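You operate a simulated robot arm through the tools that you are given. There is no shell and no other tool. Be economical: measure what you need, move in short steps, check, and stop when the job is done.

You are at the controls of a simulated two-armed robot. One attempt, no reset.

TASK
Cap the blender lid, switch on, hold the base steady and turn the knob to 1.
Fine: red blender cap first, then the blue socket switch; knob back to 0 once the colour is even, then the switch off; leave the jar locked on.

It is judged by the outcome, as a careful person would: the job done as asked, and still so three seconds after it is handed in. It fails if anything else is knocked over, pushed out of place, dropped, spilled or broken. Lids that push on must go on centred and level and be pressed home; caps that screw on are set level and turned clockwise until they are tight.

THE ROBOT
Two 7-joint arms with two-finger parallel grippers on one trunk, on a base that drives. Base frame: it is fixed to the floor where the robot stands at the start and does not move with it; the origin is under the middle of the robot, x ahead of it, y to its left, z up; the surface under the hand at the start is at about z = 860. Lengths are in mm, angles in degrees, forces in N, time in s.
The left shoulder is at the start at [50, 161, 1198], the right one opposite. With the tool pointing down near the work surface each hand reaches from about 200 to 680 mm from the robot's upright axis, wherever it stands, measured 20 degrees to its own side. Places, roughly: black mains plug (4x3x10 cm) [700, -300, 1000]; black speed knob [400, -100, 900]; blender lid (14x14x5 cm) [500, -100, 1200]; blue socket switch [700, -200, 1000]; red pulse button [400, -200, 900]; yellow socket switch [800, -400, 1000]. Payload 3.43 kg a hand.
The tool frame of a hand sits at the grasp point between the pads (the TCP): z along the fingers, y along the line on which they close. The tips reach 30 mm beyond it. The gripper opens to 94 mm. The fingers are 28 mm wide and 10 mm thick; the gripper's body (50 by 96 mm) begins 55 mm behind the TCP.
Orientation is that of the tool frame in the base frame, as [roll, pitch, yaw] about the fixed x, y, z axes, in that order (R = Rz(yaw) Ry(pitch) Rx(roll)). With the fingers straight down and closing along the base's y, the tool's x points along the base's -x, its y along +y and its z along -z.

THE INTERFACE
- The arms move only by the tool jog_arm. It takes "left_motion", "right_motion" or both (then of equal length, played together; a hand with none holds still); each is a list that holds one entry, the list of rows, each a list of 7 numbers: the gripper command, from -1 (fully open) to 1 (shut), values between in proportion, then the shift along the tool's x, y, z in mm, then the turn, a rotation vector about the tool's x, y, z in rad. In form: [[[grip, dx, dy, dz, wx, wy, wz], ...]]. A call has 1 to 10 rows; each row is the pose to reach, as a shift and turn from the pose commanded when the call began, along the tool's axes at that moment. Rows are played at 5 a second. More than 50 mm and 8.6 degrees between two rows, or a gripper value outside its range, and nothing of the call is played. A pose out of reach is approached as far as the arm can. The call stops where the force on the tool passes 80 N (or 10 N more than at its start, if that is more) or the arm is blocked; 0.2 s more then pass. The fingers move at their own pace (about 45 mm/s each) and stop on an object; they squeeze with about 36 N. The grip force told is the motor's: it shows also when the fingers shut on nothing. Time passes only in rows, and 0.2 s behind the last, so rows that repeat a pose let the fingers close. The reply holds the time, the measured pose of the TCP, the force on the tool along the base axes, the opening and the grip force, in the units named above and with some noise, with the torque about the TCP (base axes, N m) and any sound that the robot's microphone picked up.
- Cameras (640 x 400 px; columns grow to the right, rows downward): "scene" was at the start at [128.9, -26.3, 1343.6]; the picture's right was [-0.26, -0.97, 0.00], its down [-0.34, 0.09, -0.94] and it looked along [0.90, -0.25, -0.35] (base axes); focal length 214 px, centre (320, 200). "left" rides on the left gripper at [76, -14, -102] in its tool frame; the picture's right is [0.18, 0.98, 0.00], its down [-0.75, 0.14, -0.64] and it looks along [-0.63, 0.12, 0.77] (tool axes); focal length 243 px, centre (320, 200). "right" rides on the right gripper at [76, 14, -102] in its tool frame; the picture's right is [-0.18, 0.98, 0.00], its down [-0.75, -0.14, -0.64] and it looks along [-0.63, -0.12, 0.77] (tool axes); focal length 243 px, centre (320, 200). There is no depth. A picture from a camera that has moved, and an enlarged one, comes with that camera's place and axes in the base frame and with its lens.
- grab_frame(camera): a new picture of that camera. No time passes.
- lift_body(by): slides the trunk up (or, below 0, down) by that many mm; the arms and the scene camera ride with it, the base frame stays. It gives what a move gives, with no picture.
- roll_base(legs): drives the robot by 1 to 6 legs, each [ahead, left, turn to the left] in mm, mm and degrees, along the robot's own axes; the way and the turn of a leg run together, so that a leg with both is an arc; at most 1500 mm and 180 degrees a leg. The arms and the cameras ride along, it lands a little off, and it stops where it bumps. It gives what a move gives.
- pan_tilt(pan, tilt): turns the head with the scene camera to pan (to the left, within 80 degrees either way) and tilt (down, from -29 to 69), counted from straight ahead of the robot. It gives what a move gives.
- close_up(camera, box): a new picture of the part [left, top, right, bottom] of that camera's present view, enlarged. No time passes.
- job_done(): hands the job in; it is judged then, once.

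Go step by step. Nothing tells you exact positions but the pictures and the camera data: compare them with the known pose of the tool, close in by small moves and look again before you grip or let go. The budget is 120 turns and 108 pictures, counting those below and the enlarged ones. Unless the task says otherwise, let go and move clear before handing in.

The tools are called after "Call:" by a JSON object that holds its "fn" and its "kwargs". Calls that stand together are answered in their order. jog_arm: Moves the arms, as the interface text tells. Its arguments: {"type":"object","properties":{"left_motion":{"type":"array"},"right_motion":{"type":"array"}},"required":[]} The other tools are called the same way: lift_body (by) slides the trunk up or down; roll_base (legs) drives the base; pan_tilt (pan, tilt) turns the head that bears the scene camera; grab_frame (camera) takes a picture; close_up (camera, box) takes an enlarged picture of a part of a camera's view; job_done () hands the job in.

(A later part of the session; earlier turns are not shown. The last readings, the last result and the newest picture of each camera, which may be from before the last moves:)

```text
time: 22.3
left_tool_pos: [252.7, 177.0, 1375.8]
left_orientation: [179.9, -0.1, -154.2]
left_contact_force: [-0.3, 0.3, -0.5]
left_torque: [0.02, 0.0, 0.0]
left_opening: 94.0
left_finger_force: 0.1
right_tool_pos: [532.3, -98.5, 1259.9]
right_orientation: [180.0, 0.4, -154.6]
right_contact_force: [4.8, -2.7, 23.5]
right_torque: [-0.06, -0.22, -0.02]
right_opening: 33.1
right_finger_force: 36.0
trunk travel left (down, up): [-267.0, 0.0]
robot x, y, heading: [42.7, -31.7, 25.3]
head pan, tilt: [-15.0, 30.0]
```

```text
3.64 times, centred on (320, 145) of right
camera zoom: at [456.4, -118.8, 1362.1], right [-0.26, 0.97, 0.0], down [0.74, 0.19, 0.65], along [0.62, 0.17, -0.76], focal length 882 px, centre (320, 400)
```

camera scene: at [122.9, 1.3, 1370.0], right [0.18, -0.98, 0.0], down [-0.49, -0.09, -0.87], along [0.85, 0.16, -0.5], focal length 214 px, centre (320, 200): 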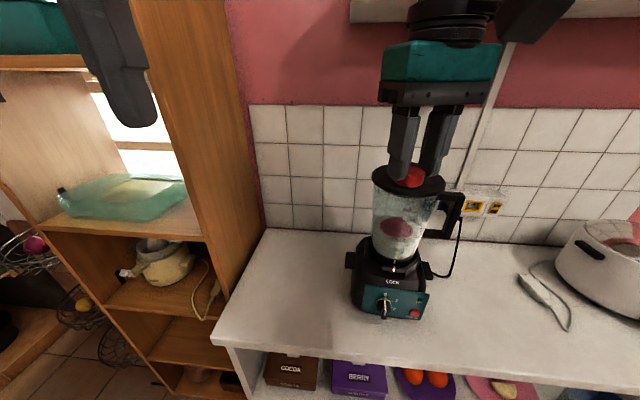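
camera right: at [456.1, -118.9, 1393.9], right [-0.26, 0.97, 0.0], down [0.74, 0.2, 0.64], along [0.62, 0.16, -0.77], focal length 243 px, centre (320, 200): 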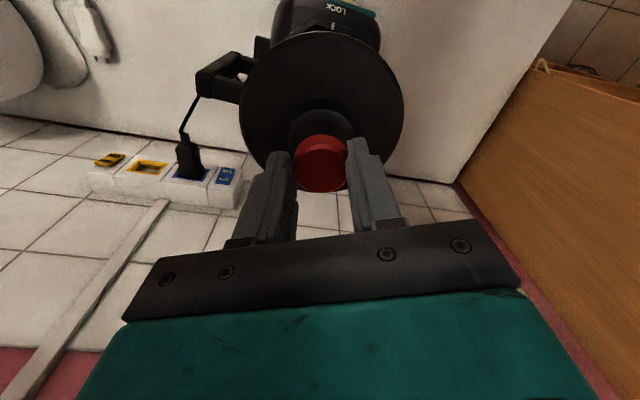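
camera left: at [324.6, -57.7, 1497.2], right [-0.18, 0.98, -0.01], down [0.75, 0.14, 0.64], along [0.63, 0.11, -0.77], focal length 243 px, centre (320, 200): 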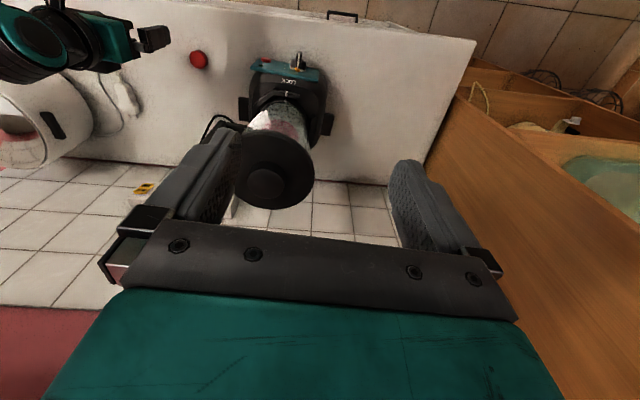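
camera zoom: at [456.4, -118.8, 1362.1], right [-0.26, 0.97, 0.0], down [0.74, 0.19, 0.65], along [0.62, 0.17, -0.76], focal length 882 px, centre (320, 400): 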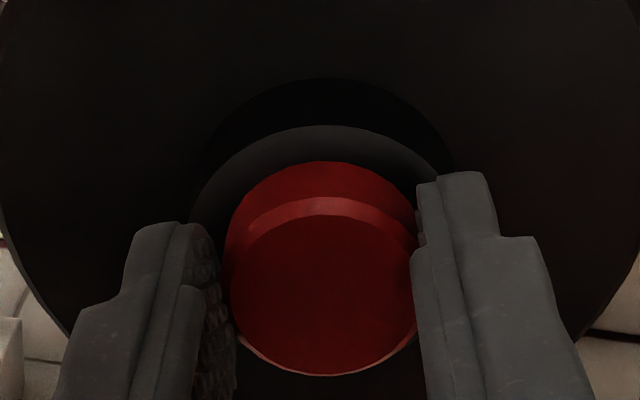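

Contact at cap-bottom height ≈1221, level and nearly centred. I'll press further gently to see if it goes home.

Call:
{"fn": "jog_arm", "kwargs": {"right_motion": [[[1, 0, 0, 2, 0, 0, 0], [1, 0, 0, 4, 0, 0, 0], [1, 0, 0, 6, 0, 0, 0], [1, 0, 0, 6, 0, 0, 0]]]}}

Call:
{"fn": "close_up", "kwargs": {"camera": "scene", "box": [390, 155, 450, 195]}}

```text
time: 23.3
left_tool_pos: [250.5, 175.5, 1376.2]
left_orientation: [-180.0, -0.1, -154.3]
left_contact_force: [0.6, 0.3, 0.4]
left_torque: [-0.02, 0.02, 0.01]
left_opening: 94.0
left_finger_force: 0.2
right_tool_pos: [530.2, -97.9, 1256.0]
right_orientation: [-180.0, 0.5, -154.6]
right_contact_force: [2.3, 0.5, 35.6]
right_torque: [0.14, -0.23, 0.0]
right_opening: 33.7
right_finger_force: 35.6
trunk travel left (down, up): [-267.0, 0.0]
robot x, y, heading: [40.4, -29.5, 25.7]
head pan, tilt: [-15.0, 30.0]
```

```text
10.00 times, centred on (420, 175) of scene
camera zoom: at [163.4, 1.9, 1370.3], right [0.18, -0.98, 0.0], down [-0.49, -0.09, -0.87], along [0.85, 0.16, -0.5], focal length 2145 px, centre (-680, 450)
```

zoom: 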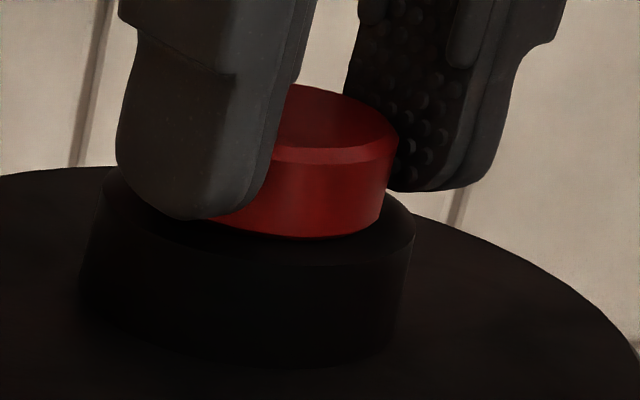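

The fingers slip on the cap at ~36 N; the cap rests flat on the boss. I'll let go, rise, and look.

Call:
{"fn": "jog_arm", "kwargs": {"right_motion": [[[0.2, 0, 0, -2, 0, 0, 0], [-0.3, 0, 0, -2, 0, 0, 0], [-0.3, 0, 0, -2, 0, 0, 0], [-0.3, 0, 0, -30, 0, 0, 0], [-0.3, 0, 0, -60, 0, 0, 0]]]}}

Call:
{"fn": "close_up", "kwargs": {"camera": "scene", "box": [390, 155, 450, 195]}}

Call:
{"fn": "close_up", "kwargs": {"camera": "right", "box": [250, 60, 390, 200]}}

```text
time: 24.5
left_tool_pos: [254.1, 177.0, 1375.8]
left_orientation: [180.0, -0.2, -154.2]
left_contact_force: [0.3, -0.1, 0.3]
left_torque: [-0.01, -0.01, 0.01]
left_opening: 93.8
left_finger_force: 0.1
right_tool_pos: [533.0, -98.6, 1312.4]
right_orientation: [-179.8, -0.2, -154.5]
right_contact_force: [-0.3, 0.0, 0.4]
right_torque: [0.02, -0.01, 0.02]
right_opening: 60.9
right_finger_force: 0.1
trunk travel left (down, up): [-267.0, 0.0]
robot x, y, heading: [42.0, -32.3, 25.3]
head pan, tilt: [-15.0, 30.0]
```

```text
10.00 times, centred on (420, 175) of scene
camera zoom: at [166.0, 1.8, 1369.9], right [0.18, -0.98, 0.0], down [-0.49, -0.09, -0.87], along [0.85, 0.16, -0.5], focal length 2145 px, centre (-680, 450)
```

zoom: 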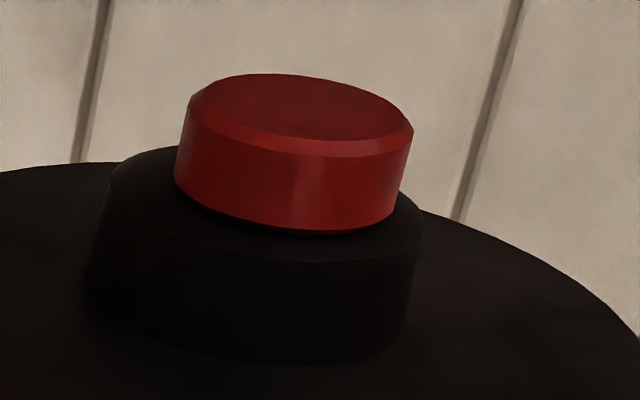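

```text
2.86 times, centred on (320, 130) of right
camera zoom: at [458.4, -118.8, 1415.0], right [-0.26, 0.97, 0.0], down [0.74, 0.2, 0.64], along [0.62, 0.16, -0.77], focal length 693 px, centre (320, 400)
```

zoom: 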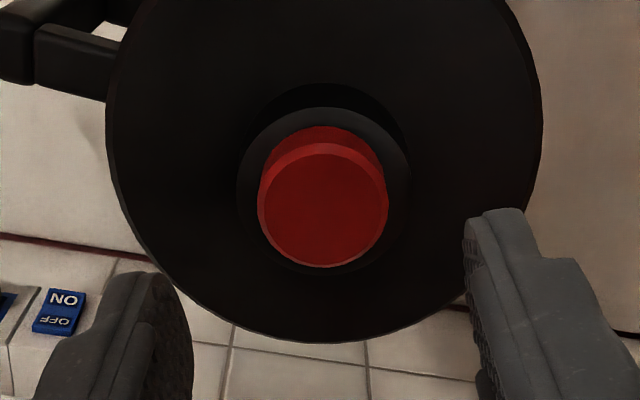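

The cap sits flat but ~3.5 mm too near the robot. I'll regrip, lift slightly, recentre and set it down again.

Call:
{"fn": "jog_arm", "kwargs": {"right_motion": [[[-0.3, 0, 0, 30, 0, 0, 0], [-0.3, 0, 0, 55, 0, 0, 0], [0.5, 0, 0, 55, 0, 0, 0], [1, 0, 0, 55, 0, 0, 0], [1, 0, 0, 55, 0, 0, 0], [1, 0, 0, 48, 0, 0, 0], [1, -3.5, -0.6, 48, 0, 0, 0], [1, -3.5, -0.6, 54, 0, 0, 0], [1, -3.5, -0.6, 57, 0, 0, 0], [1, -3.5, -0.6, 58, 0, 0, 0]]]}}

Call:
{"fn": "jog_arm", "kwargs": {"right_motion": [[[1, 0, 0, 0, 0, 0, 0], [0.2, 0, 0, 0, 0, 0, 0], [-0.3, 0, 0, 0, 0, 0, 0], [-0.3, 0, 0, 0, 0, 0, 0], [-0.3, 0, 0, -30, 0, 0, 0], [-0.3, 0, 0, -55, 0, 0, 0]]]}}

Call:
{"fn": "close_up", "kwargs": {"camera": "right", "box": [250, 60, 390, 200]}}

Call:
{"fn": "close_up", "kwargs": {"camera": "scene", "box": [390, 155, 450, 195]}}

```text
time: 26.7
left_tool_pos: [251.5, 177.5, 1376.2]
left_orientation: [-180.0, -0.1, -154.3]
left_contact_force: [-0.3, 0.5, 0.4]
left_torque: [0.03, 0.01, 0.04]
left_opening: 94.2
left_finger_force: 0.0
right_tool_pos: [535.1, -98.3, 1257.9]
right_orientation: [180.0, 0.4, -154.5]
right_contact_force: [6.7, 0.0, 28.5]
right_torque: [-0.21, -0.06, 0.01]
right_opening: 33.5
right_finger_force: 36.2
trunk travel left (down, up): [-267.0, 0.0]
robot x, y, heading: [40.1, -31.1, 25.4]
head pan, tilt: [-15.0, 30.0]
heard: snap
```

```text
time: 28.1
left_tool_pos: [252.1, 177.5, 1375.4]
left_orientation: [180.0, -0.1, -154.1]
left_contact_force: [0.4, 0.2, -0.2]
left_torque: [-0.03, -0.02, 0.0]
left_opening: 93.7
left_finger_force: 0.0
right_tool_pos: [535.5, -98.7, 1310.5]
right_orientation: [180.0, -0.1, -154.6]
right_contact_force: [0.5, 0.3, -1.0]
right_torque: [0.02, 0.01, 0.03]
right_opening: 60.9
right_finger_force: 0.0
trunk travel left (down, up): [-267.0, 0.0]
robot x, y, heading: [40.9, -28.5, 25.6]
head pan, tilt: [-15.0, 30.0]
```

```text
2.86 times, centred on (320, 130) of right
camera zoom: at [461.1, -118.1, 1413.1], right [-0.26, 0.97, 0.0], down [0.74, 0.2, 0.64], along [0.62, 0.16, -0.77], focal length 693 px, centre (320, 400)
```

zoom: 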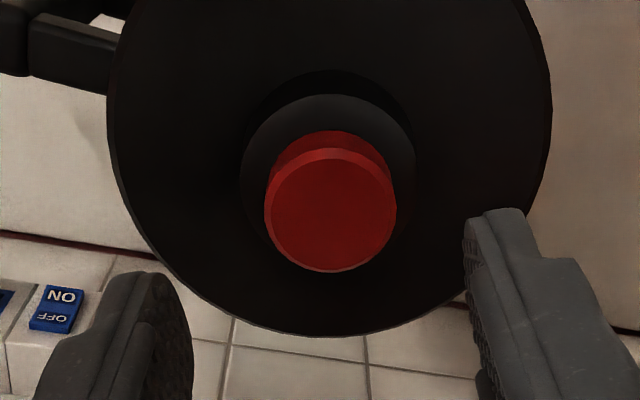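

```text
10.00 times, centred on (420, 175) of scene
camera zoom: at [165.9, 1.6, 1369.9], right [0.18, -0.98, 0.0], down [-0.49, -0.09, -0.87], along [0.85, 0.16, -0.5], focal length 2145 px, centre (-680, 450)
```

zoom: 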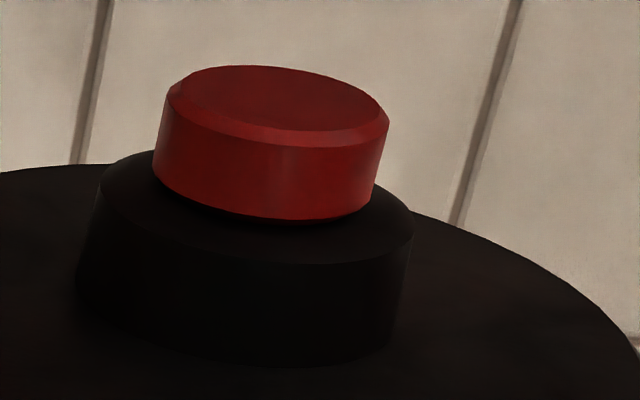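

A snap was heard on seating. I'll confirm by pressing on the cap's top with the closed fingers.

Call:
{"fn": "jog_arm", "kwargs": {"right_motion": [[[1, 0, 0, 0, 0, 0, 0], [1, 0, 0, 0, 0, 0, 0], [1, 0, 0, 20, 0, 0, 0], [1, 0, 0, 36, 0, 0, 0], [1, 0, 0, 42, 0, 0, 0], [1, 0, 0, 45, 0, 0, 0], [1, 0, 0, 48, 0, 0, 0], [1, 0, 0, 51, 0, 0, 0], [1, 0, 0, 51, 0, 0, 0]]]}}

Call:
{"fn": "close_up", "kwargs": {"camera": "scene", "box": [380, 145, 460, 205]}}

```text
time: 30.1
left_tool_pos: [249.6, 174.9, 1375.2]
left_orientation: [-179.9, 0.1, -154.3]
left_contact_force: [1.1, -0.4, 0.3]
left_torque: [-0.03, 0.01, 0.0]
left_opening: 94.1
left_finger_force: 0.0
right_tool_pos: [534.8, -97.1, 1269.1]
right_orientation: [179.8, 1.6, -154.6]
right_contact_force: [8.3, -8.3, 71.1]
right_torque: [-0.43, 0.17, 0.07]
right_opening: 0.1
right_finger_force: 33.1
trunk travel left (down, up): [-267.0, 0.0]
robot x, y, heading: [44.5, -26.7, 25.6]
head pan, tilt: [-15.0, 30.0]
```

```text
6.67 times, centred on (420, 175) of scene
camera zoom: at [161.3, 0.9, 1371.0], right [0.18, -0.98, 0.0], down [-0.49, -0.09, -0.87], along [0.85, 0.16, -0.5], focal length 1430 px, centre (-347, 367)
```

zoom: 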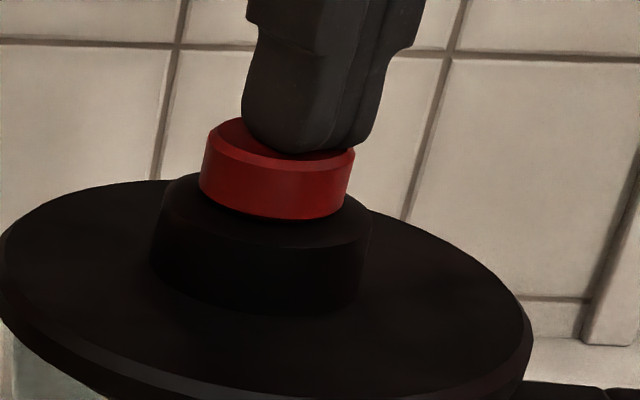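

The cap is firmly seated (71 N, no movement). Next the blue switch, near [715, -217, 1043] behind the jar's handle: I'll retract and move the robot to the right to reach it clear of the jar.

Call:
{"fn": "jog_arm", "kwargs": {"right_motion": [[[1, 0, 0, -30, 0, 0, 0], [1, 0, 0, -45, 0, 0, 0], [1, 40, 0, -45, 0, 0, 0], [1, 80, 0, -45, 0, 0, 0], [1, 120, 0, -45, 0, 0, 0]]]}}

Call:
{"fn": "roll_base", "kwargs": {"legs": [[-14, 6, 0], [-137, -289, 0]]}}

Call:
{"fn": "pan_tilt", "kwargs": {"pan": -5, "tilt": 25}}

Call:
{"fn": "grab_frame", "kwargs": {"camera": "scene"}}

```text
time: 31.3
left_tool_pos: [252.9, 174.9, 1375.9]
left_orientation: [179.9, -0.2, -154.3]
left_contact_force: [0.0, -0.2, -0.1]
left_torque: [-0.01, 0.0, 0.0]
left_opening: 94.1
left_finger_force: 0.0
right_tool_pos: [427.2, -151.4, 1303.2]
right_orientation: [-179.9, 0.0, -154.7]
right_contact_force: [-0.3, -0.4, -0.3]
right_torque: [-0.03, -0.02, -0.01]
right_opening: 0.2
right_finger_force: 32.8
trunk travel left (down, up): [-267.0, 0.0]
robot x, y, heading: [42.0, -30.9, 25.5]
head pan, tilt: [-15.0, 30.0]
```

```text
time: 34.8
left_tool_pos: [239.6, -145.4, 1374.7]
left_orientation: [179.9, -0.1, -154.2]
left_contact_force: [0.5, -0.4, 0.5]
left_torque: [0.01, 0.0, 0.0]
left_opening: 94.1
left_finger_force: 0.1
right_tool_pos: [414.2, -470.4, 1303.0]
right_orientation: [-179.8, 0.0, -154.5]
right_contact_force: [-0.7, -0.6, 0.0]
right_torque: [0.0, -0.03, -0.03]
right_opening: 0.2
right_finger_force: 33.0
trunk travel left (down, up): [-267.0, 0.0]
robot x, y, heading: [28.1, -356.6, 25.7]
head pan, tilt: [-15.0, 30.0]
```

```text
time: 35.5
left_tool_pos: [240.1, -144.5, 1374.7]
left_orientation: [-180.0, -0.2, -154.2]
left_contact_force: [0.3, -0.4, -0.7]
left_torque: [0.02, 0.01, 0.01]
left_opening: 94.2
left_finger_force: 0.1
right_tool_pos: [415.8, -468.5, 1303.3]
right_orientation: [180.0, 0.0, -154.5]
right_contact_force: [0.3, 0.6, -0.5]
right_torque: [0.0, 0.0, 0.0]
right_opening: 0.0
right_finger_force: 32.9
trunk travel left (down, up): [-267.0, 0.0]
robot x, y, heading: [27.8, -351.0, 25.6]
head pan, tilt: [-5.0, 25.0]
```

```text
61 pictures are left
camera scene: at [150.3, -303.4, 1377.9], right [0.35, -0.94, 0.0], down [-0.4, -0.15, -0.91], along [0.85, 0.32, -0.42], focal length 214 px, centre (320, 200)
```

scene: 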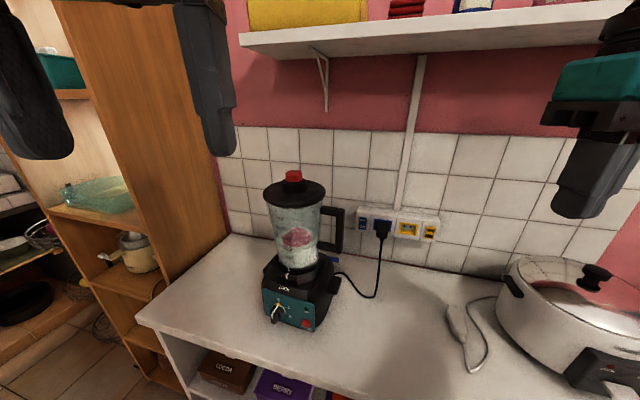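

Call:
{"fn": "close_up", "kwargs": {"camera": "scene", "box": [345, 200, 445, 245]}}

```text
6.40 times, centred on (395, 222) of scene
camera zoom: at [150.3, -303.4, 1377.9], right [0.35, -0.94, 0.0], down [-0.4, -0.15, -0.91], along [0.85, 0.32, -0.42], focal length 1373 px, centre (-160, 56)
```

zoom: 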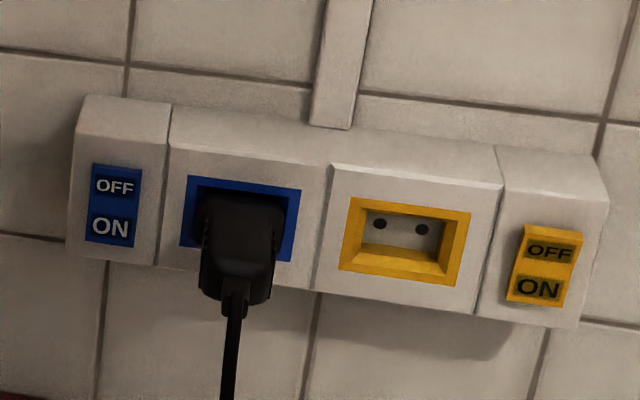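

Switch centre is at about [733, -224, 1031] with ON on its lower half; plug to its right at y ≈ -271…-303. I'll point the closed right fingers forward-down (azimuth 15°, 30° below horizontal) away from everything first.

Call:
{"fn": "jog_arm", "kwargs": {"right_motion": [[[1, 0, 0, 10, 0, 0, 0.1], [1, 0, 0, 20, 0, 0, 0.185]]]}}

Call:
{"fn": "jog_arm", "kwargs": {"right_motion": [[[1, -15, 0, 10, 0, -0.15, 0], [1, -30, 0, 20, 0, -0.3, 0], [1, -45, 0, 30, 0, -0.45, 0], [1, -60, 0, 40, 0, -0.6, 0], [1, -75, 0, 50, 0, -0.75, 0], [1, -90, 0, 60, 0, -0.9, 0], [1, -105, 0, 70, 0, -1.047, 0]]]}}

```text
time: 36.1
left_tool_pos: [239.2, -143.7, 1374.7]
left_orientation: [179.9, -0.1, -154.2]
left_contact_force: [0.9, 1.0, 0.1]
left_torque: [-0.01, -0.01, 0.03]
left_opening: 94.2
left_finger_force: 0.0
right_tool_pos: [415.0, -468.5, 1282.3]
right_orientation: [180.0, 0.0, -165.1]
right_contact_force: [-0.6, -0.3, -0.5]
right_torque: [-0.01, 0.0, -0.01]
right_opening: 0.0
right_finger_force: 33.2
trunk travel left (down, up): [-267.0, 0.0]
robot x, y, heading: [26.3, -351.9, 25.8]
head pan, tilt: [-5.0, 25.0]
```

```text
time: 37.7
left_tool_pos: [241.4, -143.8, 1374.4]
left_orientation: [-179.9, -0.2, -154.2]
left_contact_force: [-0.7, 0.3, 0.1]
left_torque: [-0.02, 0.0, 0.01]
left_opening: 94.2
left_finger_force: 0.1
right_tool_pos: [534.7, -438.2, 1217.5]
right_orientation: [179.9, 59.7, -165.3]
right_contact_force: [-0.6, 0.4, -0.5]
right_torque: [-0.04, -0.01, -0.03]
right_opening: 0.1
right_finger_force: 33.1
right hand out of reach, approached as far as the arm can: row 6, 7
trunk travel left (down, up): [-267.0, 0.0]
robot x, y, heading: [27.1, -351.7, 25.5]
head pan, tilt: [-5.0, 25.0]
```

Call:
{"fn": "jog_arm", "kwargs": {"right_motion": [[[1, 10, 20, 27, 0, 0, 0], [1, 20, 40, 54, 0, 0, 0], [1, 30, 60, 81, 0, 0, 0], [1, 40, 80, 108, 0, 0, 0], [1, 50, 100, 135, 0, 0, 0], [1, 60, 120, 162, 0, 0, 0], [1, 70, 140, 189, 0, 0, 0], [1, 79, 160, 216, 0, 0, 0]]]}}

Call:
{"fn": "grab_frame", "kwargs": {"camera": "scene"}}

Call:
{"fn": "grab_frame", "kwargs": {"camera": "right"}}

```text
time: 39.5
left_tool_pos: [240.2, -143.7, 1375.6]
left_orientation: [-179.9, -0.2, -154.2]
left_contact_force: [-1.2, 0.3, 0.2]
left_torque: [-0.01, 0.01, 0.01]
left_opening: 93.9
left_finger_force: 0.1
right_tool_pos: [633.8, -281.0, 1067.8]
right_orientation: [180.0, 59.9, -165.0]
right_contact_force: [0.2, 0.9, -0.1]
right_torque: [0.04, 0.03, 0.04]
right_opening: 0.0
right_finger_force: 32.9
right hand out of reach, approached as far as the arm can: row 7, 8
trunk travel left (down, up): [-267.0, 0.0]
robot x, y, heading: [27.4, -349.4, 25.4]
head pan, tilt: [-5.0, 25.0]
```

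```text
59 pictures are left
camera scene: at [150.4, -303.3, 1377.9], right [0.35, -0.94, 0.0], down [-0.4, -0.15, -0.91], along [0.85, 0.32, -0.42], focal length 214 px, centre (320, 200)
```

scene: 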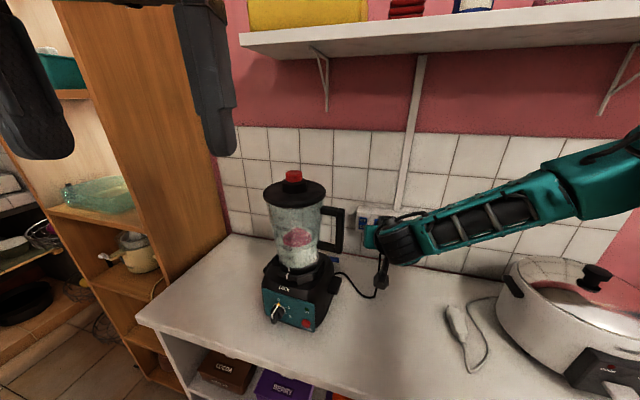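

```text
58 pictures are left
camera right: at [506.5, -300.9, 1052.7], right [-0.17, 0.97, 0.16], down [-0.14, -0.18, 0.97], along [0.98, 0.14, 0.16], focal length 243 px, centre (320, 200)
```

right: 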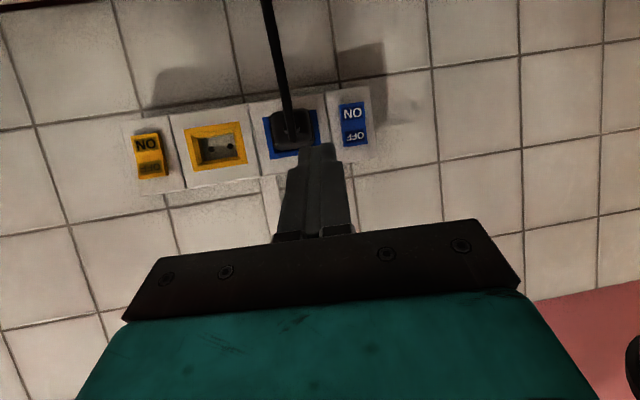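

The wrist is folded too close to the shoulder, so I'll back the robot off ~120 mm and extend instead.

Call:
{"fn": "roll_base", "kwargs": {"legs": [[-121, 24.5, 0]]}}

```text
time: 40.8
left_tool_pos: [119.5, -174.9, 1375.8]
left_orientation: [-179.9, -0.2, -154.2]
left_contact_force: [-0.4, 0.0, 0.5]
left_torque: [-0.01, -0.03, -0.02]
left_opening: 94.0
left_finger_force: 0.0
right_tool_pos: [512.7, -314.5, 1067.6]
right_orientation: [179.9, 60.1, -165.1]
right_contact_force: [-1.2, 0.3, -0.5]
right_torque: [-0.05, -0.01, 0.0]
right_opening: 0.0
right_finger_force: 32.7
trunk travel left (down, up): [-267.0, 0.0]
robot x, y, heading: [-88.6, -382.3, 25.4]
head pan, tilt: [-5.0, 25.0]
```

Call:
{"fn": "jog_arm", "kwargs": {"right_motion": [[[1, -8.6, 5.9, 34, 0, 0, 0], [1, -17, 11.8, 68, 0, 0, 0], [1, -26, 17.7, 103, 0, 0, 0], [1, -34, 23.6, 137, 0, 0, 0], [1, -42.8, 29.5, 171, 0, 0, 0]]]}}

Call:
{"fn": "grab_frame", "kwargs": {"camera": "right"}}

```text
time: 42.0
left_tool_pos: [120.6, -175.2, 1375.4]
left_orientation: [179.9, -0.2, -154.3]
left_contact_force: [0.0, 0.7, 1.0]
left_torque: [0.02, 0.01, -0.01]
left_opening: 94.0
left_finger_force: 0.0
right_tool_pos: [615.1, -331.0, 1082.9]
right_orientation: [180.0, 59.9, -165.1]
right_contact_force: [-0.8, 0.3, 0.4]
right_torque: [0.01, -0.02, 0.0]
right_opening: 0.0
right_finger_force: 32.7
right hand out of reach, approached as far as the arm can: row 1, 2, 3, 4, 5
trunk travel left (down, up): [-267.0, 0.0]
robot x, y, heading: [-94.3, -387.6, 25.7]
head pan, tilt: [-5.0, 25.0]
```

```text
57 pictures are left
camera right: at [488.6, -350.7, 1067.9], right [-0.16, 0.97, 0.16], down [-0.14, -0.18, 0.97], along [0.98, 0.14, 0.16], focal length 243 px, centre (320, 200)
```

right: 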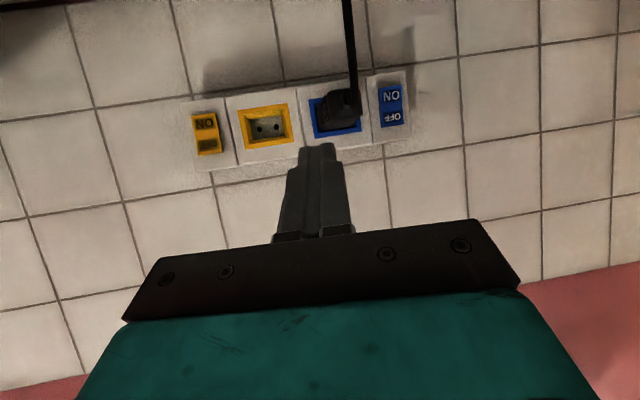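

A joint is pinned in this posture. I'll steepen the tool to ~35° from vertical, which brings the wrist up and out, then continue.

Call:
{"fn": "jog_arm", "kwargs": {"right_motion": [[[1, 0, 0, -20, 0, 0.145, 0], [1, 0, 0, -20, 0, 0.29, 0], [1, 0, 0, -20, 0, 0.436, 0]]]}}

```text
time: 42.8
left_tool_pos: [120.8, -174.6, 1375.8]
left_orientation: [-180.0, -0.2, -154.3]
left_contact_force: [-0.1, 0.7, 0.1]
left_torque: [-0.02, -0.03, 0.0]
left_opening: 94.0
left_finger_force: 0.0
right_tool_pos: [597.6, -337.4, 1095.2]
right_orientation: [180.0, 34.9, -165.2]
right_contact_force: [0.5, 0.2, 0.2]
right_torque: [-0.02, -0.02, -0.01]
right_opening: 0.0
right_finger_force: 33.0
trunk travel left (down, up): [-267.0, 0.0]
robot x, y, heading: [-93.8, -378.9, 25.5]
head pan, tilt: [-5.0, 25.0]
```

Call:
{"fn": "jog_arm", "kwargs": {"right_motion": [[[1, 0, 37, 0, 0, 0, 0], [1, 0, 74, 0, 0, 0, 0], [1, -14, 74, 38, 0, 0, 0], [1, -28, 74, 76, 0, 0, 0], [1, -42.2, 74, 113.6, 0, 0, 0]]]}}

Call:
{"fn": "grab_frame", "kwargs": {"camera": "right"}}

Call:
{"fn": "close_up", "kwargs": {"camera": "scene", "box": [300, 150, 460, 270]}}

```text
time: 44.0
left_tool_pos: [120.5, -174.9, 1375.1]
left_orientation: [-180.0, -0.2, -154.3]
left_contact_force: [0.8, -0.7, -0.1]
left_torque: [-0.02, 0.0, 0.01]
left_opening: 93.9
left_finger_force: 0.0
right_tool_pos: [600.5, -338.9, 1075.6]
right_orientation: [-180.0, 35.0, -165.2]
right_contact_force: [0.0, -0.3, 0.1]
right_torque: [0.0, 0.04, 0.02]
right_opening: 0.0
right_finger_force: 32.7
right hand out of reach, approached as far as the arm can: row 1, 2, 3, 4, 5
trunk travel left (down, up): [-267.0, 0.0]
robot x, y, heading: [-92.0, -379.1, 25.5]
head pan, tilt: [-5.0, 25.0]
```

```text
56 pictures are left
camera right: at [479.9, -357.5, 1115.5], right [-0.11, 0.99, 0.11], down [0.28, -0.07, 0.96], along [0.95, 0.13, -0.27], focal length 243 px, centre (320, 200)
```

right: 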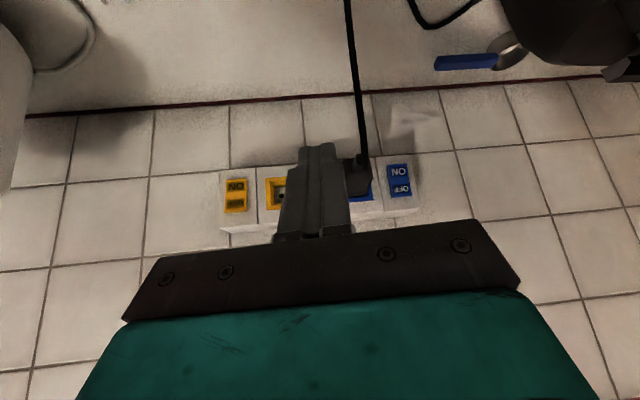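

```text
3.33 times, centred on (380, 210) of scene
camera zoom: at [30.7, -334.1, 1377.9], right [0.35, -0.94, 0.0], down [-0.4, -0.15, -0.91], along [0.85, 0.32, -0.42], focal length 715 px, centre (120, 167)
```

zoom: 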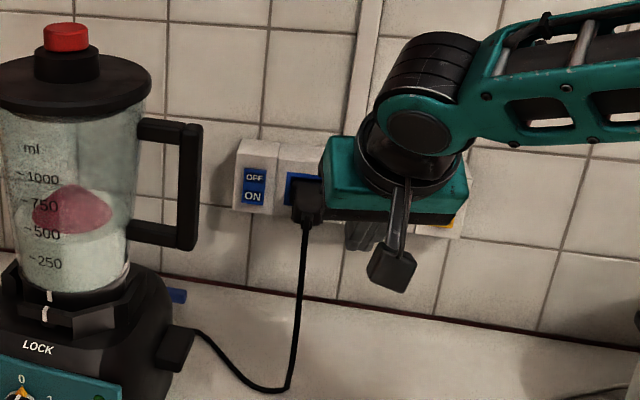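

The arm resists going left here, so I'll carry the hand there with the base and trunk instead, in two curved legs clear of handle and plug.

Call:
{"fn": "roll_base", "kwargs": {"legs": [[48.2, 54.6, 0], [51, 2, 0]]}}

Call:
{"fn": "grab_frame", "kwargs": {"camera": "right"}}

Call:
{"fn": "grab_frame", "kwargs": {"camera": "scene"}}

```text
time: 45.7
left_tool_pos: [185.4, -79.5, 1373.8]
left_orientation: [180.0, -0.1, -154.3]
left_contact_force: [0.4, -0.5, -0.4]
left_torque: [-0.02, 0.02, -0.02]
left_opening: 94.2
left_finger_force: 0.0
right_tool_pos: [666.2, -243.6, 1075.7]
right_orientation: [180.0, 34.9, -165.1]
right_contact_force: [0.5, -0.5, -0.6]
right_torque: [0.01, -0.02, -0.02]
right_opening: 0.0
right_finger_force: 32.3
trunk travel left (down, up): [-267.0, 0.0]
robot x, y, heading: [-28.3, -288.4, 25.5]
head pan, tilt: [-5.0, 25.0]
```

```text
54 pictures are left
camera right: at [544.7, -261.8, 1115.1], right [-0.11, 0.99, 0.11], down [0.28, -0.07, 0.96], along [0.95, 0.13, -0.27], focal length 243 px, centre (320, 200)
```

right: 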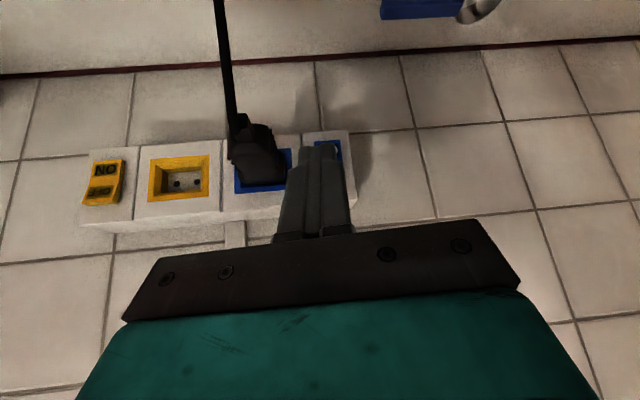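

```text
53 pictures are left
camera scene: at [95.9, -238.3, 1377.8], right [0.35, -0.94, 0.0], down [-0.4, -0.15, -0.91], along [0.85, 0.32, -0.42], focal length 214 px, centre (320, 200)
```

scene: 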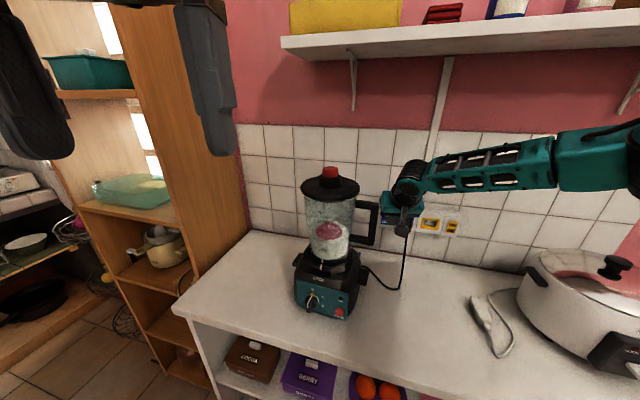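

Call:
{"fn": "lift_body", "kwargs": {"by": -50}}

Call:
{"fn": "grab_frame", "kwargs": {"camera": "right"}}

Call:
{"fn": "close_up", "kwargs": {"camera": "scene", "box": [360, 170, 460, 245]}}

```text
time: 46.6
left_tool_pos: [184.5, -80.1, 1324.6]
left_orientation: [-180.0, -0.3, -154.3]
left_contact_force: [0.3, 0.2, -0.8]
left_torque: [-0.01, -0.04, -0.04]
left_opening: 94.1
left_finger_force: 0.1
right_tool_pos: [665.8, -245.0, 1025.7]
right_orientation: [-180.0, 35.0, -165.2]
right_contact_force: [0.6, 0.1, 1.1]
right_torque: [0.03, -0.02, 0.03]
right_opening: 0.0
right_finger_force: 32.7
trunk travel left (down, up): [-217.0, 50.0]
robot x, y, heading: [-28.4, -287.4, 25.6]
head pan, tilt: [-5.0, 25.0]
```

```text
52 pictures are left
camera right: at [543.7, -262.5, 1065.9], right [-0.11, 0.99, 0.11], down [0.28, -0.07, 0.96], along [0.95, 0.13, -0.27], focal length 243 px, centre (320, 200)
```

right: 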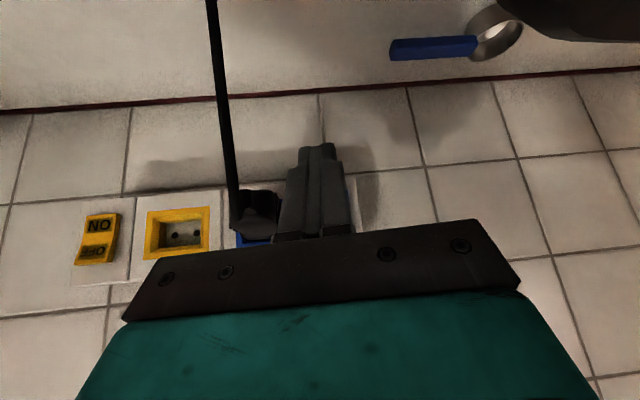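

```text
5.33 times, centred on (410, 208) of scene
camera zoom: at [94.6, -239.1, 1328.0], right [0.35, -0.94, 0.0], down [-0.4, -0.15, -0.91], along [0.85, 0.32, -0.42], focal length 1144 px, centre (-160, 160)
```

zoom: 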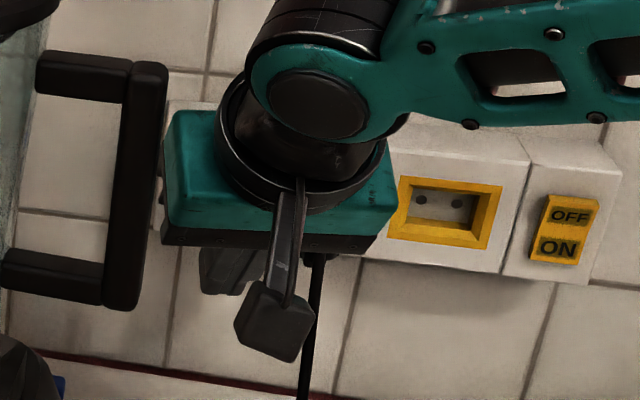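

Height now matches the ON half. I'll try to move straight forward in small steps with the arm.

Call:
{"fn": "jog_arm", "kwargs": {"right_motion": [[[1, -8, 0, 5.7, 0, 0, 0], [1, -16, 0, 11.4, 0, 0, 0], [1, -20, 0, 14.3, 0, 0, 0], [1, -20, 0, 14.3, 0, 0, 0]]]}}

Call:
{"fn": "grab_frame", "kwargs": {"camera": "right"}}

```text
time: 47.6
left_tool_pos: [183.9, -80.1, 1325.2]
left_orientation: [-179.9, -0.1, -154.3]
left_contact_force: [-0.4, -0.6, -0.4]
left_torque: [0.01, 0.04, 0.0]
left_opening: 94.0
left_finger_force: 0.0
right_tool_pos: [678.4, -252.5, 1030.7]
right_orientation: [179.9, 35.0, -165.1]
right_contact_force: [0.0, 0.3, 0.2]
right_torque: [0.02, -0.04, 0.0]
right_opening: 0.0
right_finger_force: 32.7
right hand out of reach, approached as far as the arm can: row 1, 2, 3, 4
trunk travel left (down, up): [-217.0, 50.0]
robot x, y, heading: [-23.0, -289.9, 25.5]
head pan, tilt: [-5.0, 25.0]
```

```text
50 pictures are left
camera right: at [557.0, -269.7, 1070.8], right [-0.11, 0.99, 0.11], down [0.28, -0.07, 0.96], along [0.95, 0.13, -0.27], focal length 243 px, centre (320, 200)
```

right: 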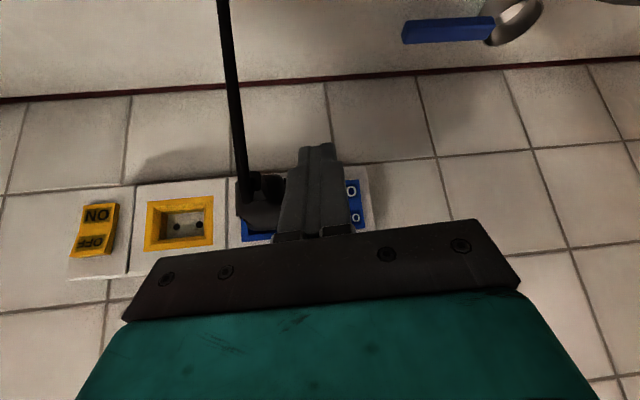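

Call:
{"fn": "roll_base", "kwargs": {"legs": [[8.6, 18, 0], [14, -7, 0]]}}

Call:
{"fn": "grab_frame", "kwargs": {"camera": "right"}}

```text
time: 48.8
left_tool_pos: [200.7, -59.6, 1323.6]
left_orientation: [180.0, -0.2, -154.3]
left_contact_force: [0.4, 0.2, 0.3]
left_torque: [0.02, 0.0, 0.0]
left_opening: 93.8
left_finger_force: 0.1
right_tool_pos: [694.5, -231.7, 1030.4]
right_orientation: [179.9, 34.9, -165.1]
right_contact_force: [0.0, -0.3, -1.1]
right_torque: [-0.03, 0.0, 0.01]
right_opening: 0.0
right_finger_force: 33.3
trunk travel left (down, up): [-217.0, 50.0]
robot x, y, heading: [-8.4, -267.2, 25.4]
head pan, tilt: [-5.0, 25.0]
```

```text
49 pictures are left
camera right: at [573.2, -249.7, 1070.4], right [-0.11, 0.99, 0.11], down [0.28, -0.07, 0.96], along [0.95, 0.13, -0.27], focal length 243 px, centre (320, 200)
```

right: 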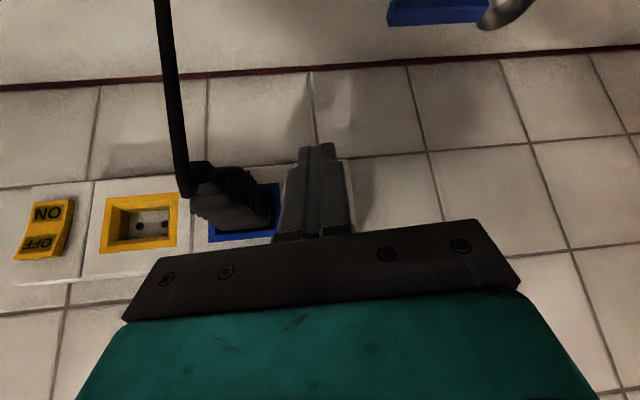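

Fingertip lies in line with the ON half, about 13 mm away. Advancing with the base in small steps.

Call:
{"fn": "roll_base", "kwargs": {"legs": [[10.8, -5.2, 0]]}}

```text
time: 49.6
left_tool_pos: [211.8, -59.8, 1325.3]
left_orientation: [180.0, -0.2, -154.2]
left_contact_force: [1.0, 0.0, 0.4]
left_torque: [-0.01, 0.04, 0.02]
left_opening: 94.1
left_finger_force: 0.1
right_tool_pos: [705.6, -231.9, 1030.5]
right_orientation: [179.9, 35.0, -165.2]
right_contact_force: [-0.6, -0.2, -0.4]
right_torque: [-0.03, 0.02, -0.01]
right_opening: 0.0
right_finger_force: 32.7
trunk travel left (down, up): [-217.0, 50.0]
robot x, y, heading: [-0.4, -266.2, 25.8]
head pan, tilt: [-5.0, 25.0]
```

Call:
{"fn": "roll_base", "kwargs": {"legs": [[5.4, -2.6, 0]]}}

Call:
{"fn": "grab_frame", "kwargs": {"camera": "right"}}

```text
time: 50.3
left_tool_pos: [218.9, -59.8, 1325.5]
left_orientation: [180.0, -0.2, -154.3]
left_contact_force: [0.8, -0.1, 0.1]
left_torque: [-0.02, 0.04, -0.01]
left_opening: 93.9
left_finger_force: 0.0
right_tool_pos: [711.8, -231.9, 1031.0]
right_orientation: [179.9, 35.0, -165.2]
right_contact_force: [0.6, -0.3, -0.3]
right_torque: [0.02, -0.04, 0.02]
right_opening: 0.1
right_finger_force: 33.0
trunk travel left (down, up): [-217.0, 50.0]
robot x, y, heading: [7.5, -263.7, 25.8]
head pan, tilt: [-5.0, 25.0]
```

```text
48 pictures are left
camera right: at [590.6, -249.9, 1070.8], right [-0.11, 0.99, 0.11], down [0.28, -0.07, 0.96], along [0.95, 0.13, -0.27], focal length 243 px, centre (320, 200)
```

right: 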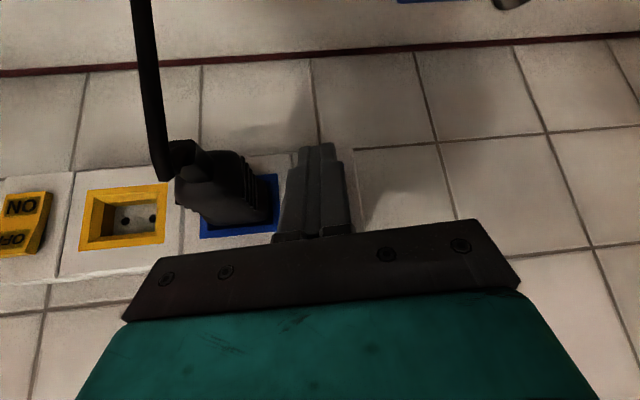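

Call:
{"fn": "roll_base", "kwargs": {"legs": [[5.4, -2.6, 0]]}}

```text
time: 51.0
left_tool_pos: [220.0, -61.3, 1325.3]
left_orientation: [-180.0, 0.1, -154.2]
left_contact_force: [-0.3, -0.3, -0.6]
left_torque: [0.02, 0.02, 0.05]
left_opening: 93.9
left_finger_force: 0.1
right_tool_pos: [715.1, -232.1, 1031.7]
right_orientation: [179.9, 35.0, -165.1]
right_contact_force: [-15.3, -2.6, -1.3]
right_torque: [-0.02, 0.27, -0.08]
right_opening: 0.0
right_finger_force: 32.8
trunk travel left (down, up): [-217.0, 50.0]
robot x, y, heading: [10.9, -265.0, 25.7]
head pan, tilt: [-5.0, 25.0]
```

Contact at z ≈ 1016 (15 N), on the ON half. Pushing a little more.

Call:
{"fn": "roll_base", "kwargs": {"legs": [[4.5, -2.2, 0]]}}

```text
time: 51.7
left_tool_pos: [223.6, -61.6, 1326.1]
left_orientation: [-179.9, 0.0, -154.4]
left_contact_force: [-0.2, 0.4, -0.2]
left_torque: [0.0, 0.0, -0.02]
left_opening: 94.1
left_finger_force: 0.1
right_tool_pos: [715.6, -231.5, 1030.6]
right_orientation: [179.9, 34.7, -165.0]
right_contact_force: [-35.2, -7.8, 3.1]
right_torque: [-0.13, 0.53, -0.23]
right_opening: 0.0
right_finger_force: 33.7
trunk travel left (down, up): [-217.0, 50.0]
robot x, y, heading: [16.0, -265.8, 25.7]
head pan, tilt: [-5.0, 25.0]
```

No click yet at 35 N; I'll back off and look at the switch.

Call:
{"fn": "roll_base", "kwargs": {"legs": [[-40, 19, 0]]}}

Call:
{"fn": "grab_frame", "kwargs": {"camera": "right"}}

```text
time: 52.6
left_tool_pos: [183.3, -59.8, 1325.4]
left_orientation: [-179.9, 0.0, -154.3]
left_contact_force: [-0.2, 0.7, -0.1]
left_torque: [0.0, -0.05, -0.03]
left_opening: 94.0
left_finger_force: 0.0
right_tool_pos: [674.3, -231.3, 1028.0]
right_orientation: [179.9, 34.4, -165.0]
right_contact_force: [-0.7, 0.9, 0.1]
right_torque: [0.0, 0.02, 0.01]
right_opening: 0.0
right_finger_force: 32.9
trunk travel left (down, up): [-217.0, 50.0]
robot x, y, heading: [-27.5, -266.8, 25.7]
head pan, tilt: [-5.0, 25.0]
```

```text
47 pictures are left
camera right: at [553.0, -249.6, 1069.7], right [-0.11, 0.99, 0.11], down [0.29, -0.07, 0.96], along [0.95, 0.13, -0.27], focal length 243 px, centre (320, 200)
```

right: 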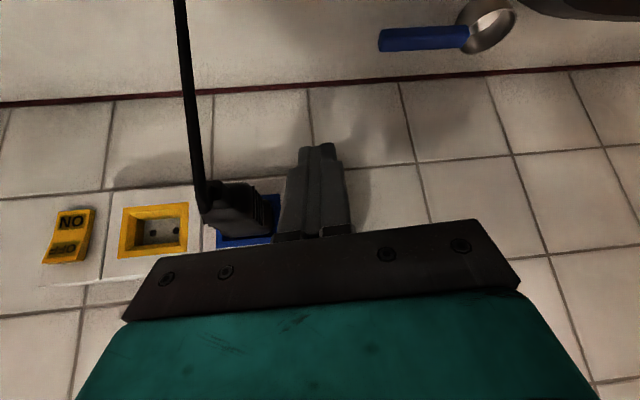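

Call:
{"fn": "roll_base", "kwargs": {"legs": [[-20, -22, 0]]}}

Call:
{"fn": "close_up", "kwargs": {"camera": "right", "box": [200, 150, 420, 270]}}

```text
time: 53.5
left_tool_pos: [175.1, -89.0, 1324.8]
left_orientation: [-180.0, -0.1, -154.3]
left_contact_force: [-0.7, 0.9, -0.4]
left_torque: [0.05, -0.06, -0.01]
left_opening: 94.2
left_finger_force: 0.1
right_tool_pos: [666.7, -260.8, 1027.3]
right_orientation: [179.9, 34.5, -165.0]
right_contact_force: [-0.4, -0.7, -1.1]
right_torque: [0.0, 0.0, 0.02]
right_opening: 0.0
right_finger_force: 32.7
trunk travel left (down, up): [-217.0, 50.0]
robot x, y, heading: [-38.0, -294.4, 25.4]
head pan, tilt: [-5.0, 25.0]
```

```text
2.91 times, centred on (310, 210) of right
camera zoom: at [545.2, -278.7, 1069.2], right [-0.11, 0.99, 0.11], down [0.29, -0.07, 0.96], along [0.95, 0.13, -0.28], focal length 706 px, centre (349, 171)
```

zoom: 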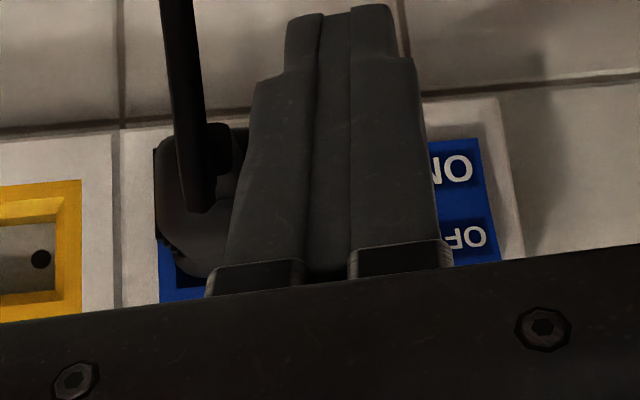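

Call:
{"fn": "grab_frame", "kwargs": {"camera": "scene"}}

Call:
{"fn": "close_up", "kwargs": {"camera": "right", "box": [330, 190, 390, 245]}}

```text
45 pictures are left
camera scene: at [85.7, -248.9, 1328.0], right [0.35, -0.94, 0.0], down [-0.4, -0.15, -0.91], along [0.85, 0.32, -0.42], focal length 214 px, centre (320, 200)
```

scene: 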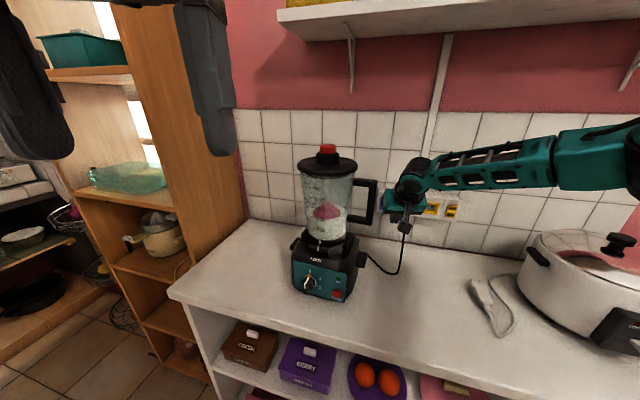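

```text
7.27 times, centred on (360, 218) of right
camera zoom: at [545.2, -278.7, 1069.2], right [-0.11, 0.99, 0.11], down [0.29, -0.07, 0.96], along [0.95, 0.13, -0.28], focal length 1764 px, centre (29, 73)
```

zoom: 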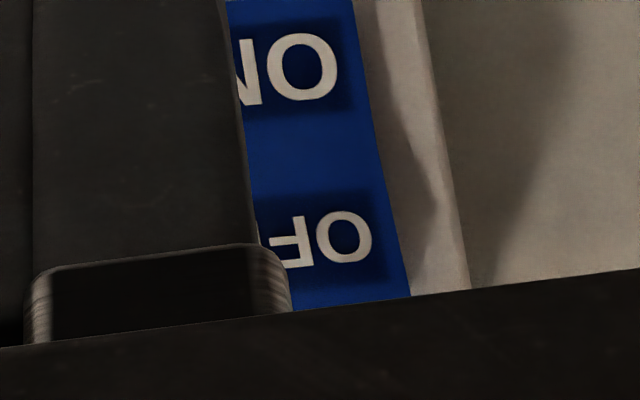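

Call:
{"fn": "close_up", "kwargs": {"camera": "scene", "box": [285, 245, 375, 305]}}

```text
6.67 times, centred on (330, 275) of scene
camera zoom: at [85.7, -248.9, 1328.0], right [0.35, -0.94, 0.0], down [-0.4, -0.15, -0.91], along [0.85, 0.32, -0.42], focal length 1430 px, centre (253, -300)
```

zoom: 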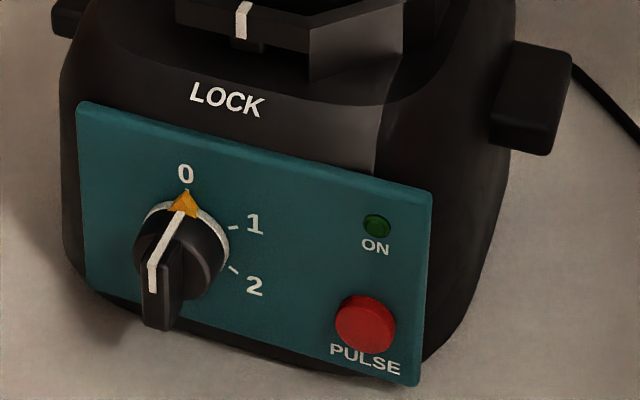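

LED is dark; I need to see the rocker's state. Backing right a little for a clear view.

Call:
{"fn": "roll_base", "kwargs": {"legs": [[-85, -40, 0]]}}

Call:
{"fn": "grab_frame", "kwargs": {"camera": "scene"}}

Call:
{"fn": "close_up", "kwargs": {"camera": "right", "box": [340, 150, 440, 230]}}

```text
time: 54.6
left_tool_pos: [117.2, -162.3, 1326.3]
left_orientation: [180.0, -0.1, -154.3]
left_contact_force: [-0.7, 0.2, -0.1]
left_torque: [0.05, -0.03, 0.04]
left_opening: 94.1
left_finger_force: 0.1
right_tool_pos: [608.5, -331.7, 1028.0]
right_orientation: [179.8, 34.4, -164.9]
right_contact_force: [-0.2, -0.5, 0.2]
right_torque: [-0.01, -0.01, 0.01]
right_opening: 0.1
right_finger_force: 32.8
trunk travel left (down, up): [-217.0, 50.0]
robot x, y, heading: [-98.6, -367.2, 25.2]
head pan, tilt: [-5.0, 25.0]
```

```text
42 pictures are left
camera scene: at [27.6, -320.3, 1328.0], right [0.35, -0.94, 0.0], down [-0.4, -0.15, -0.91], along [0.85, 0.32, -0.42], focal length 214 px, centre (320, 200)
```

scene: 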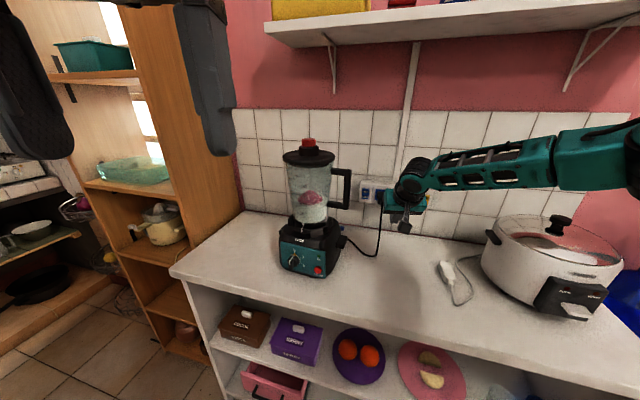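

```text
5.00 times, centred on (390, 190) of right
camera zoom: at [487.2, -349.5, 1069.3], right [-0.11, 0.99, 0.11], down [0.29, -0.07, 0.96], along [0.95, 0.14, -0.28], focal length 1213 px, centre (-30, 250)
```

zoom: 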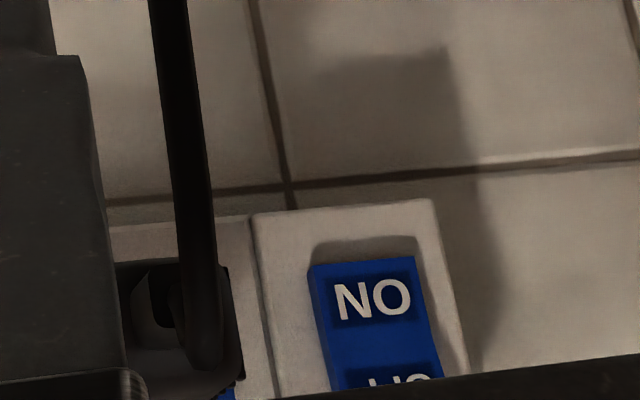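

The ON end still stands proud (it throws a shadow), so it is OFF. I'll go back, centre better and lower on the ON half, and push harder.

Call:
{"fn": "lift_body", "kwargs": {"by": -3}}

Call:
{"fn": "roll_base", "kwargs": {"legs": [[56.3, 58.6, 0], [63, 2.4, 0]]}}

```text
time: 55.2
left_tool_pos: [117.4, -160.6, 1321.8]
left_orientation: [-179.9, 0.0, -154.2]
left_contact_force: [0.2, -0.3, -0.2]
left_torque: [0.0, 0.01, -0.01]
left_opening: 94.1
left_finger_force: 0.0
right_tool_pos: [608.5, -331.4, 1025.3]
right_orientation: [179.9, 34.5, -164.9]
right_contact_force: [0.3, -0.2, -0.1]
right_torque: [-0.01, 0.01, 0.0]
right_opening: 0.0
right_finger_force: 33.0
trunk travel left (down, up): [-214.0, 53.0]
robot x, y, heading: [-96.7, -366.8, 25.5]
head pan, tilt: [-5.0, 25.0]
```

```text
time: 57.0
left_tool_pos: [198.7, -52.4, 1320.7]
left_orientation: [180.0, -0.3, -154.1]
left_contact_force: [0.4, 0.6, -0.1]
left_torque: [-0.02, 0.04, -0.03]
left_opening: 94.1
left_finger_force: 0.1
right_tool_pos: [691.1, -224.2, 1023.4]
right_orientation: [179.9, 34.4, -164.9]
right_contact_force: [-0.5, -0.4, -0.3]
right_torque: [0.0, 0.01, -0.02]
right_opening: 0.0
right_finger_force: 33.1
trunk travel left (down, up): [-214.0, 53.0]
robot x, y, heading: [-8.9, -258.6, 25.6]
head pan, tilt: [-5.0, 25.0]
```

Call:
{"fn": "lift_body", "kwargs": {"by": 3}}

Call:
{"fn": "roll_base", "kwargs": {"legs": [[19.8, -9.5, 0], [4.5, -2.2, 0]]}}

```text
time: 57.5
left_tool_pos: [198.0, -54.1, 1325.2]
left_orientation: [180.0, -0.1, -154.2]
left_contact_force: [-0.5, 0.1, 0.2]
left_torque: [-0.02, 0.02, 0.0]
left_opening: 94.2
left_finger_force: 0.0
right_tool_pos: [689.9, -224.7, 1027.3]
right_orientation: [179.9, 34.5, -165.0]
right_contact_force: [0.0, 0.1, -0.6]
right_torque: [0.04, 0.03, 0.0]
right_opening: 0.0
right_finger_force: 33.3
trunk travel left (down, up): [-217.0, 50.0]
robot x, y, heading: [-12.3, -259.0, 25.7]
head pan, tilt: [-5.0, 25.0]
```

```text
time: 58.6
left_tool_pos: [224.4, -54.2, 1326.4]
left_orientation: [-180.0, 0.0, -154.2]
left_contact_force: [-0.5, 0.1, 0.2]
left_torque: [0.0, 0.01, -0.03]
left_opening: 94.0
left_finger_force: 0.0
right_tool_pos: [714.6, -224.4, 1029.5]
right_orientation: [179.8, 34.5, -164.9]
right_contact_force: [-7.1, -1.1, 4.7]
right_torque: [-0.02, 0.05, -0.04]
right_opening: 0.0
right_finger_force: 33.4
trunk travel left (down, up): [-217.0, 50.0]
robot x, y, heading: [12.8, -258.5, 25.7]
head pan, tilt: [-5.0, 25.0]
```

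Call:
{"fn": "roll_base", "kwargs": {"legs": [[6, -2.9, 0]]}}

Call:
{"fn": "roll_base", "kwargs": {"legs": [[5, -2.4, 0]]}}

```text
time: 59.3
left_tool_pos: [225.8, -54.7, 1325.8]
left_orientation: [-180.0, 0.2, -154.2]
left_contact_force: [-0.2, -0.7, 0.8]
left_torque: [-0.01, -0.01, 0.01]
left_opening: 94.1
left_finger_force: 0.1
right_tool_pos: [714.0, -223.5, 1029.5]
right_orientation: [179.8, 34.2, -164.9]
right_contact_force: [-40.9, -9.5, 4.1]
right_torque: [-0.19, 0.58, -0.27]
right_opening: 0.0
right_finger_force: 32.8
trunk travel left (down, up): [-217.0, 50.0]
robot x, y, heading: [21.8, -259.2, 25.6]
head pan, tilt: [-5.0, 25.0]
```

```text
time: 60.0
left_tool_pos: [228.9, -56.1, 1325.8]
left_orientation: [-179.9, 0.3, -154.2]
left_contact_force: [0.2, 0.9, -0.7]
left_torque: [0.03, 0.0, -0.01]
left_opening: 94.0
left_finger_force: 0.0
right_tool_pos: [714.8, -224.0, 1028.4]
right_orientation: [179.8, 33.7, -164.8]
right_contact_force: [-51.3, -13.6, 14.3]
right_torque: [-0.24, 0.51, -0.39]
right_opening: 0.0
right_finger_force: 32.9
trunk travel left (down, up): [-217.0, 50.0]
robot x, y, heading: [28.1, -263.0, 25.6]
head pan, tilt: [-5.0, 25.0]
```

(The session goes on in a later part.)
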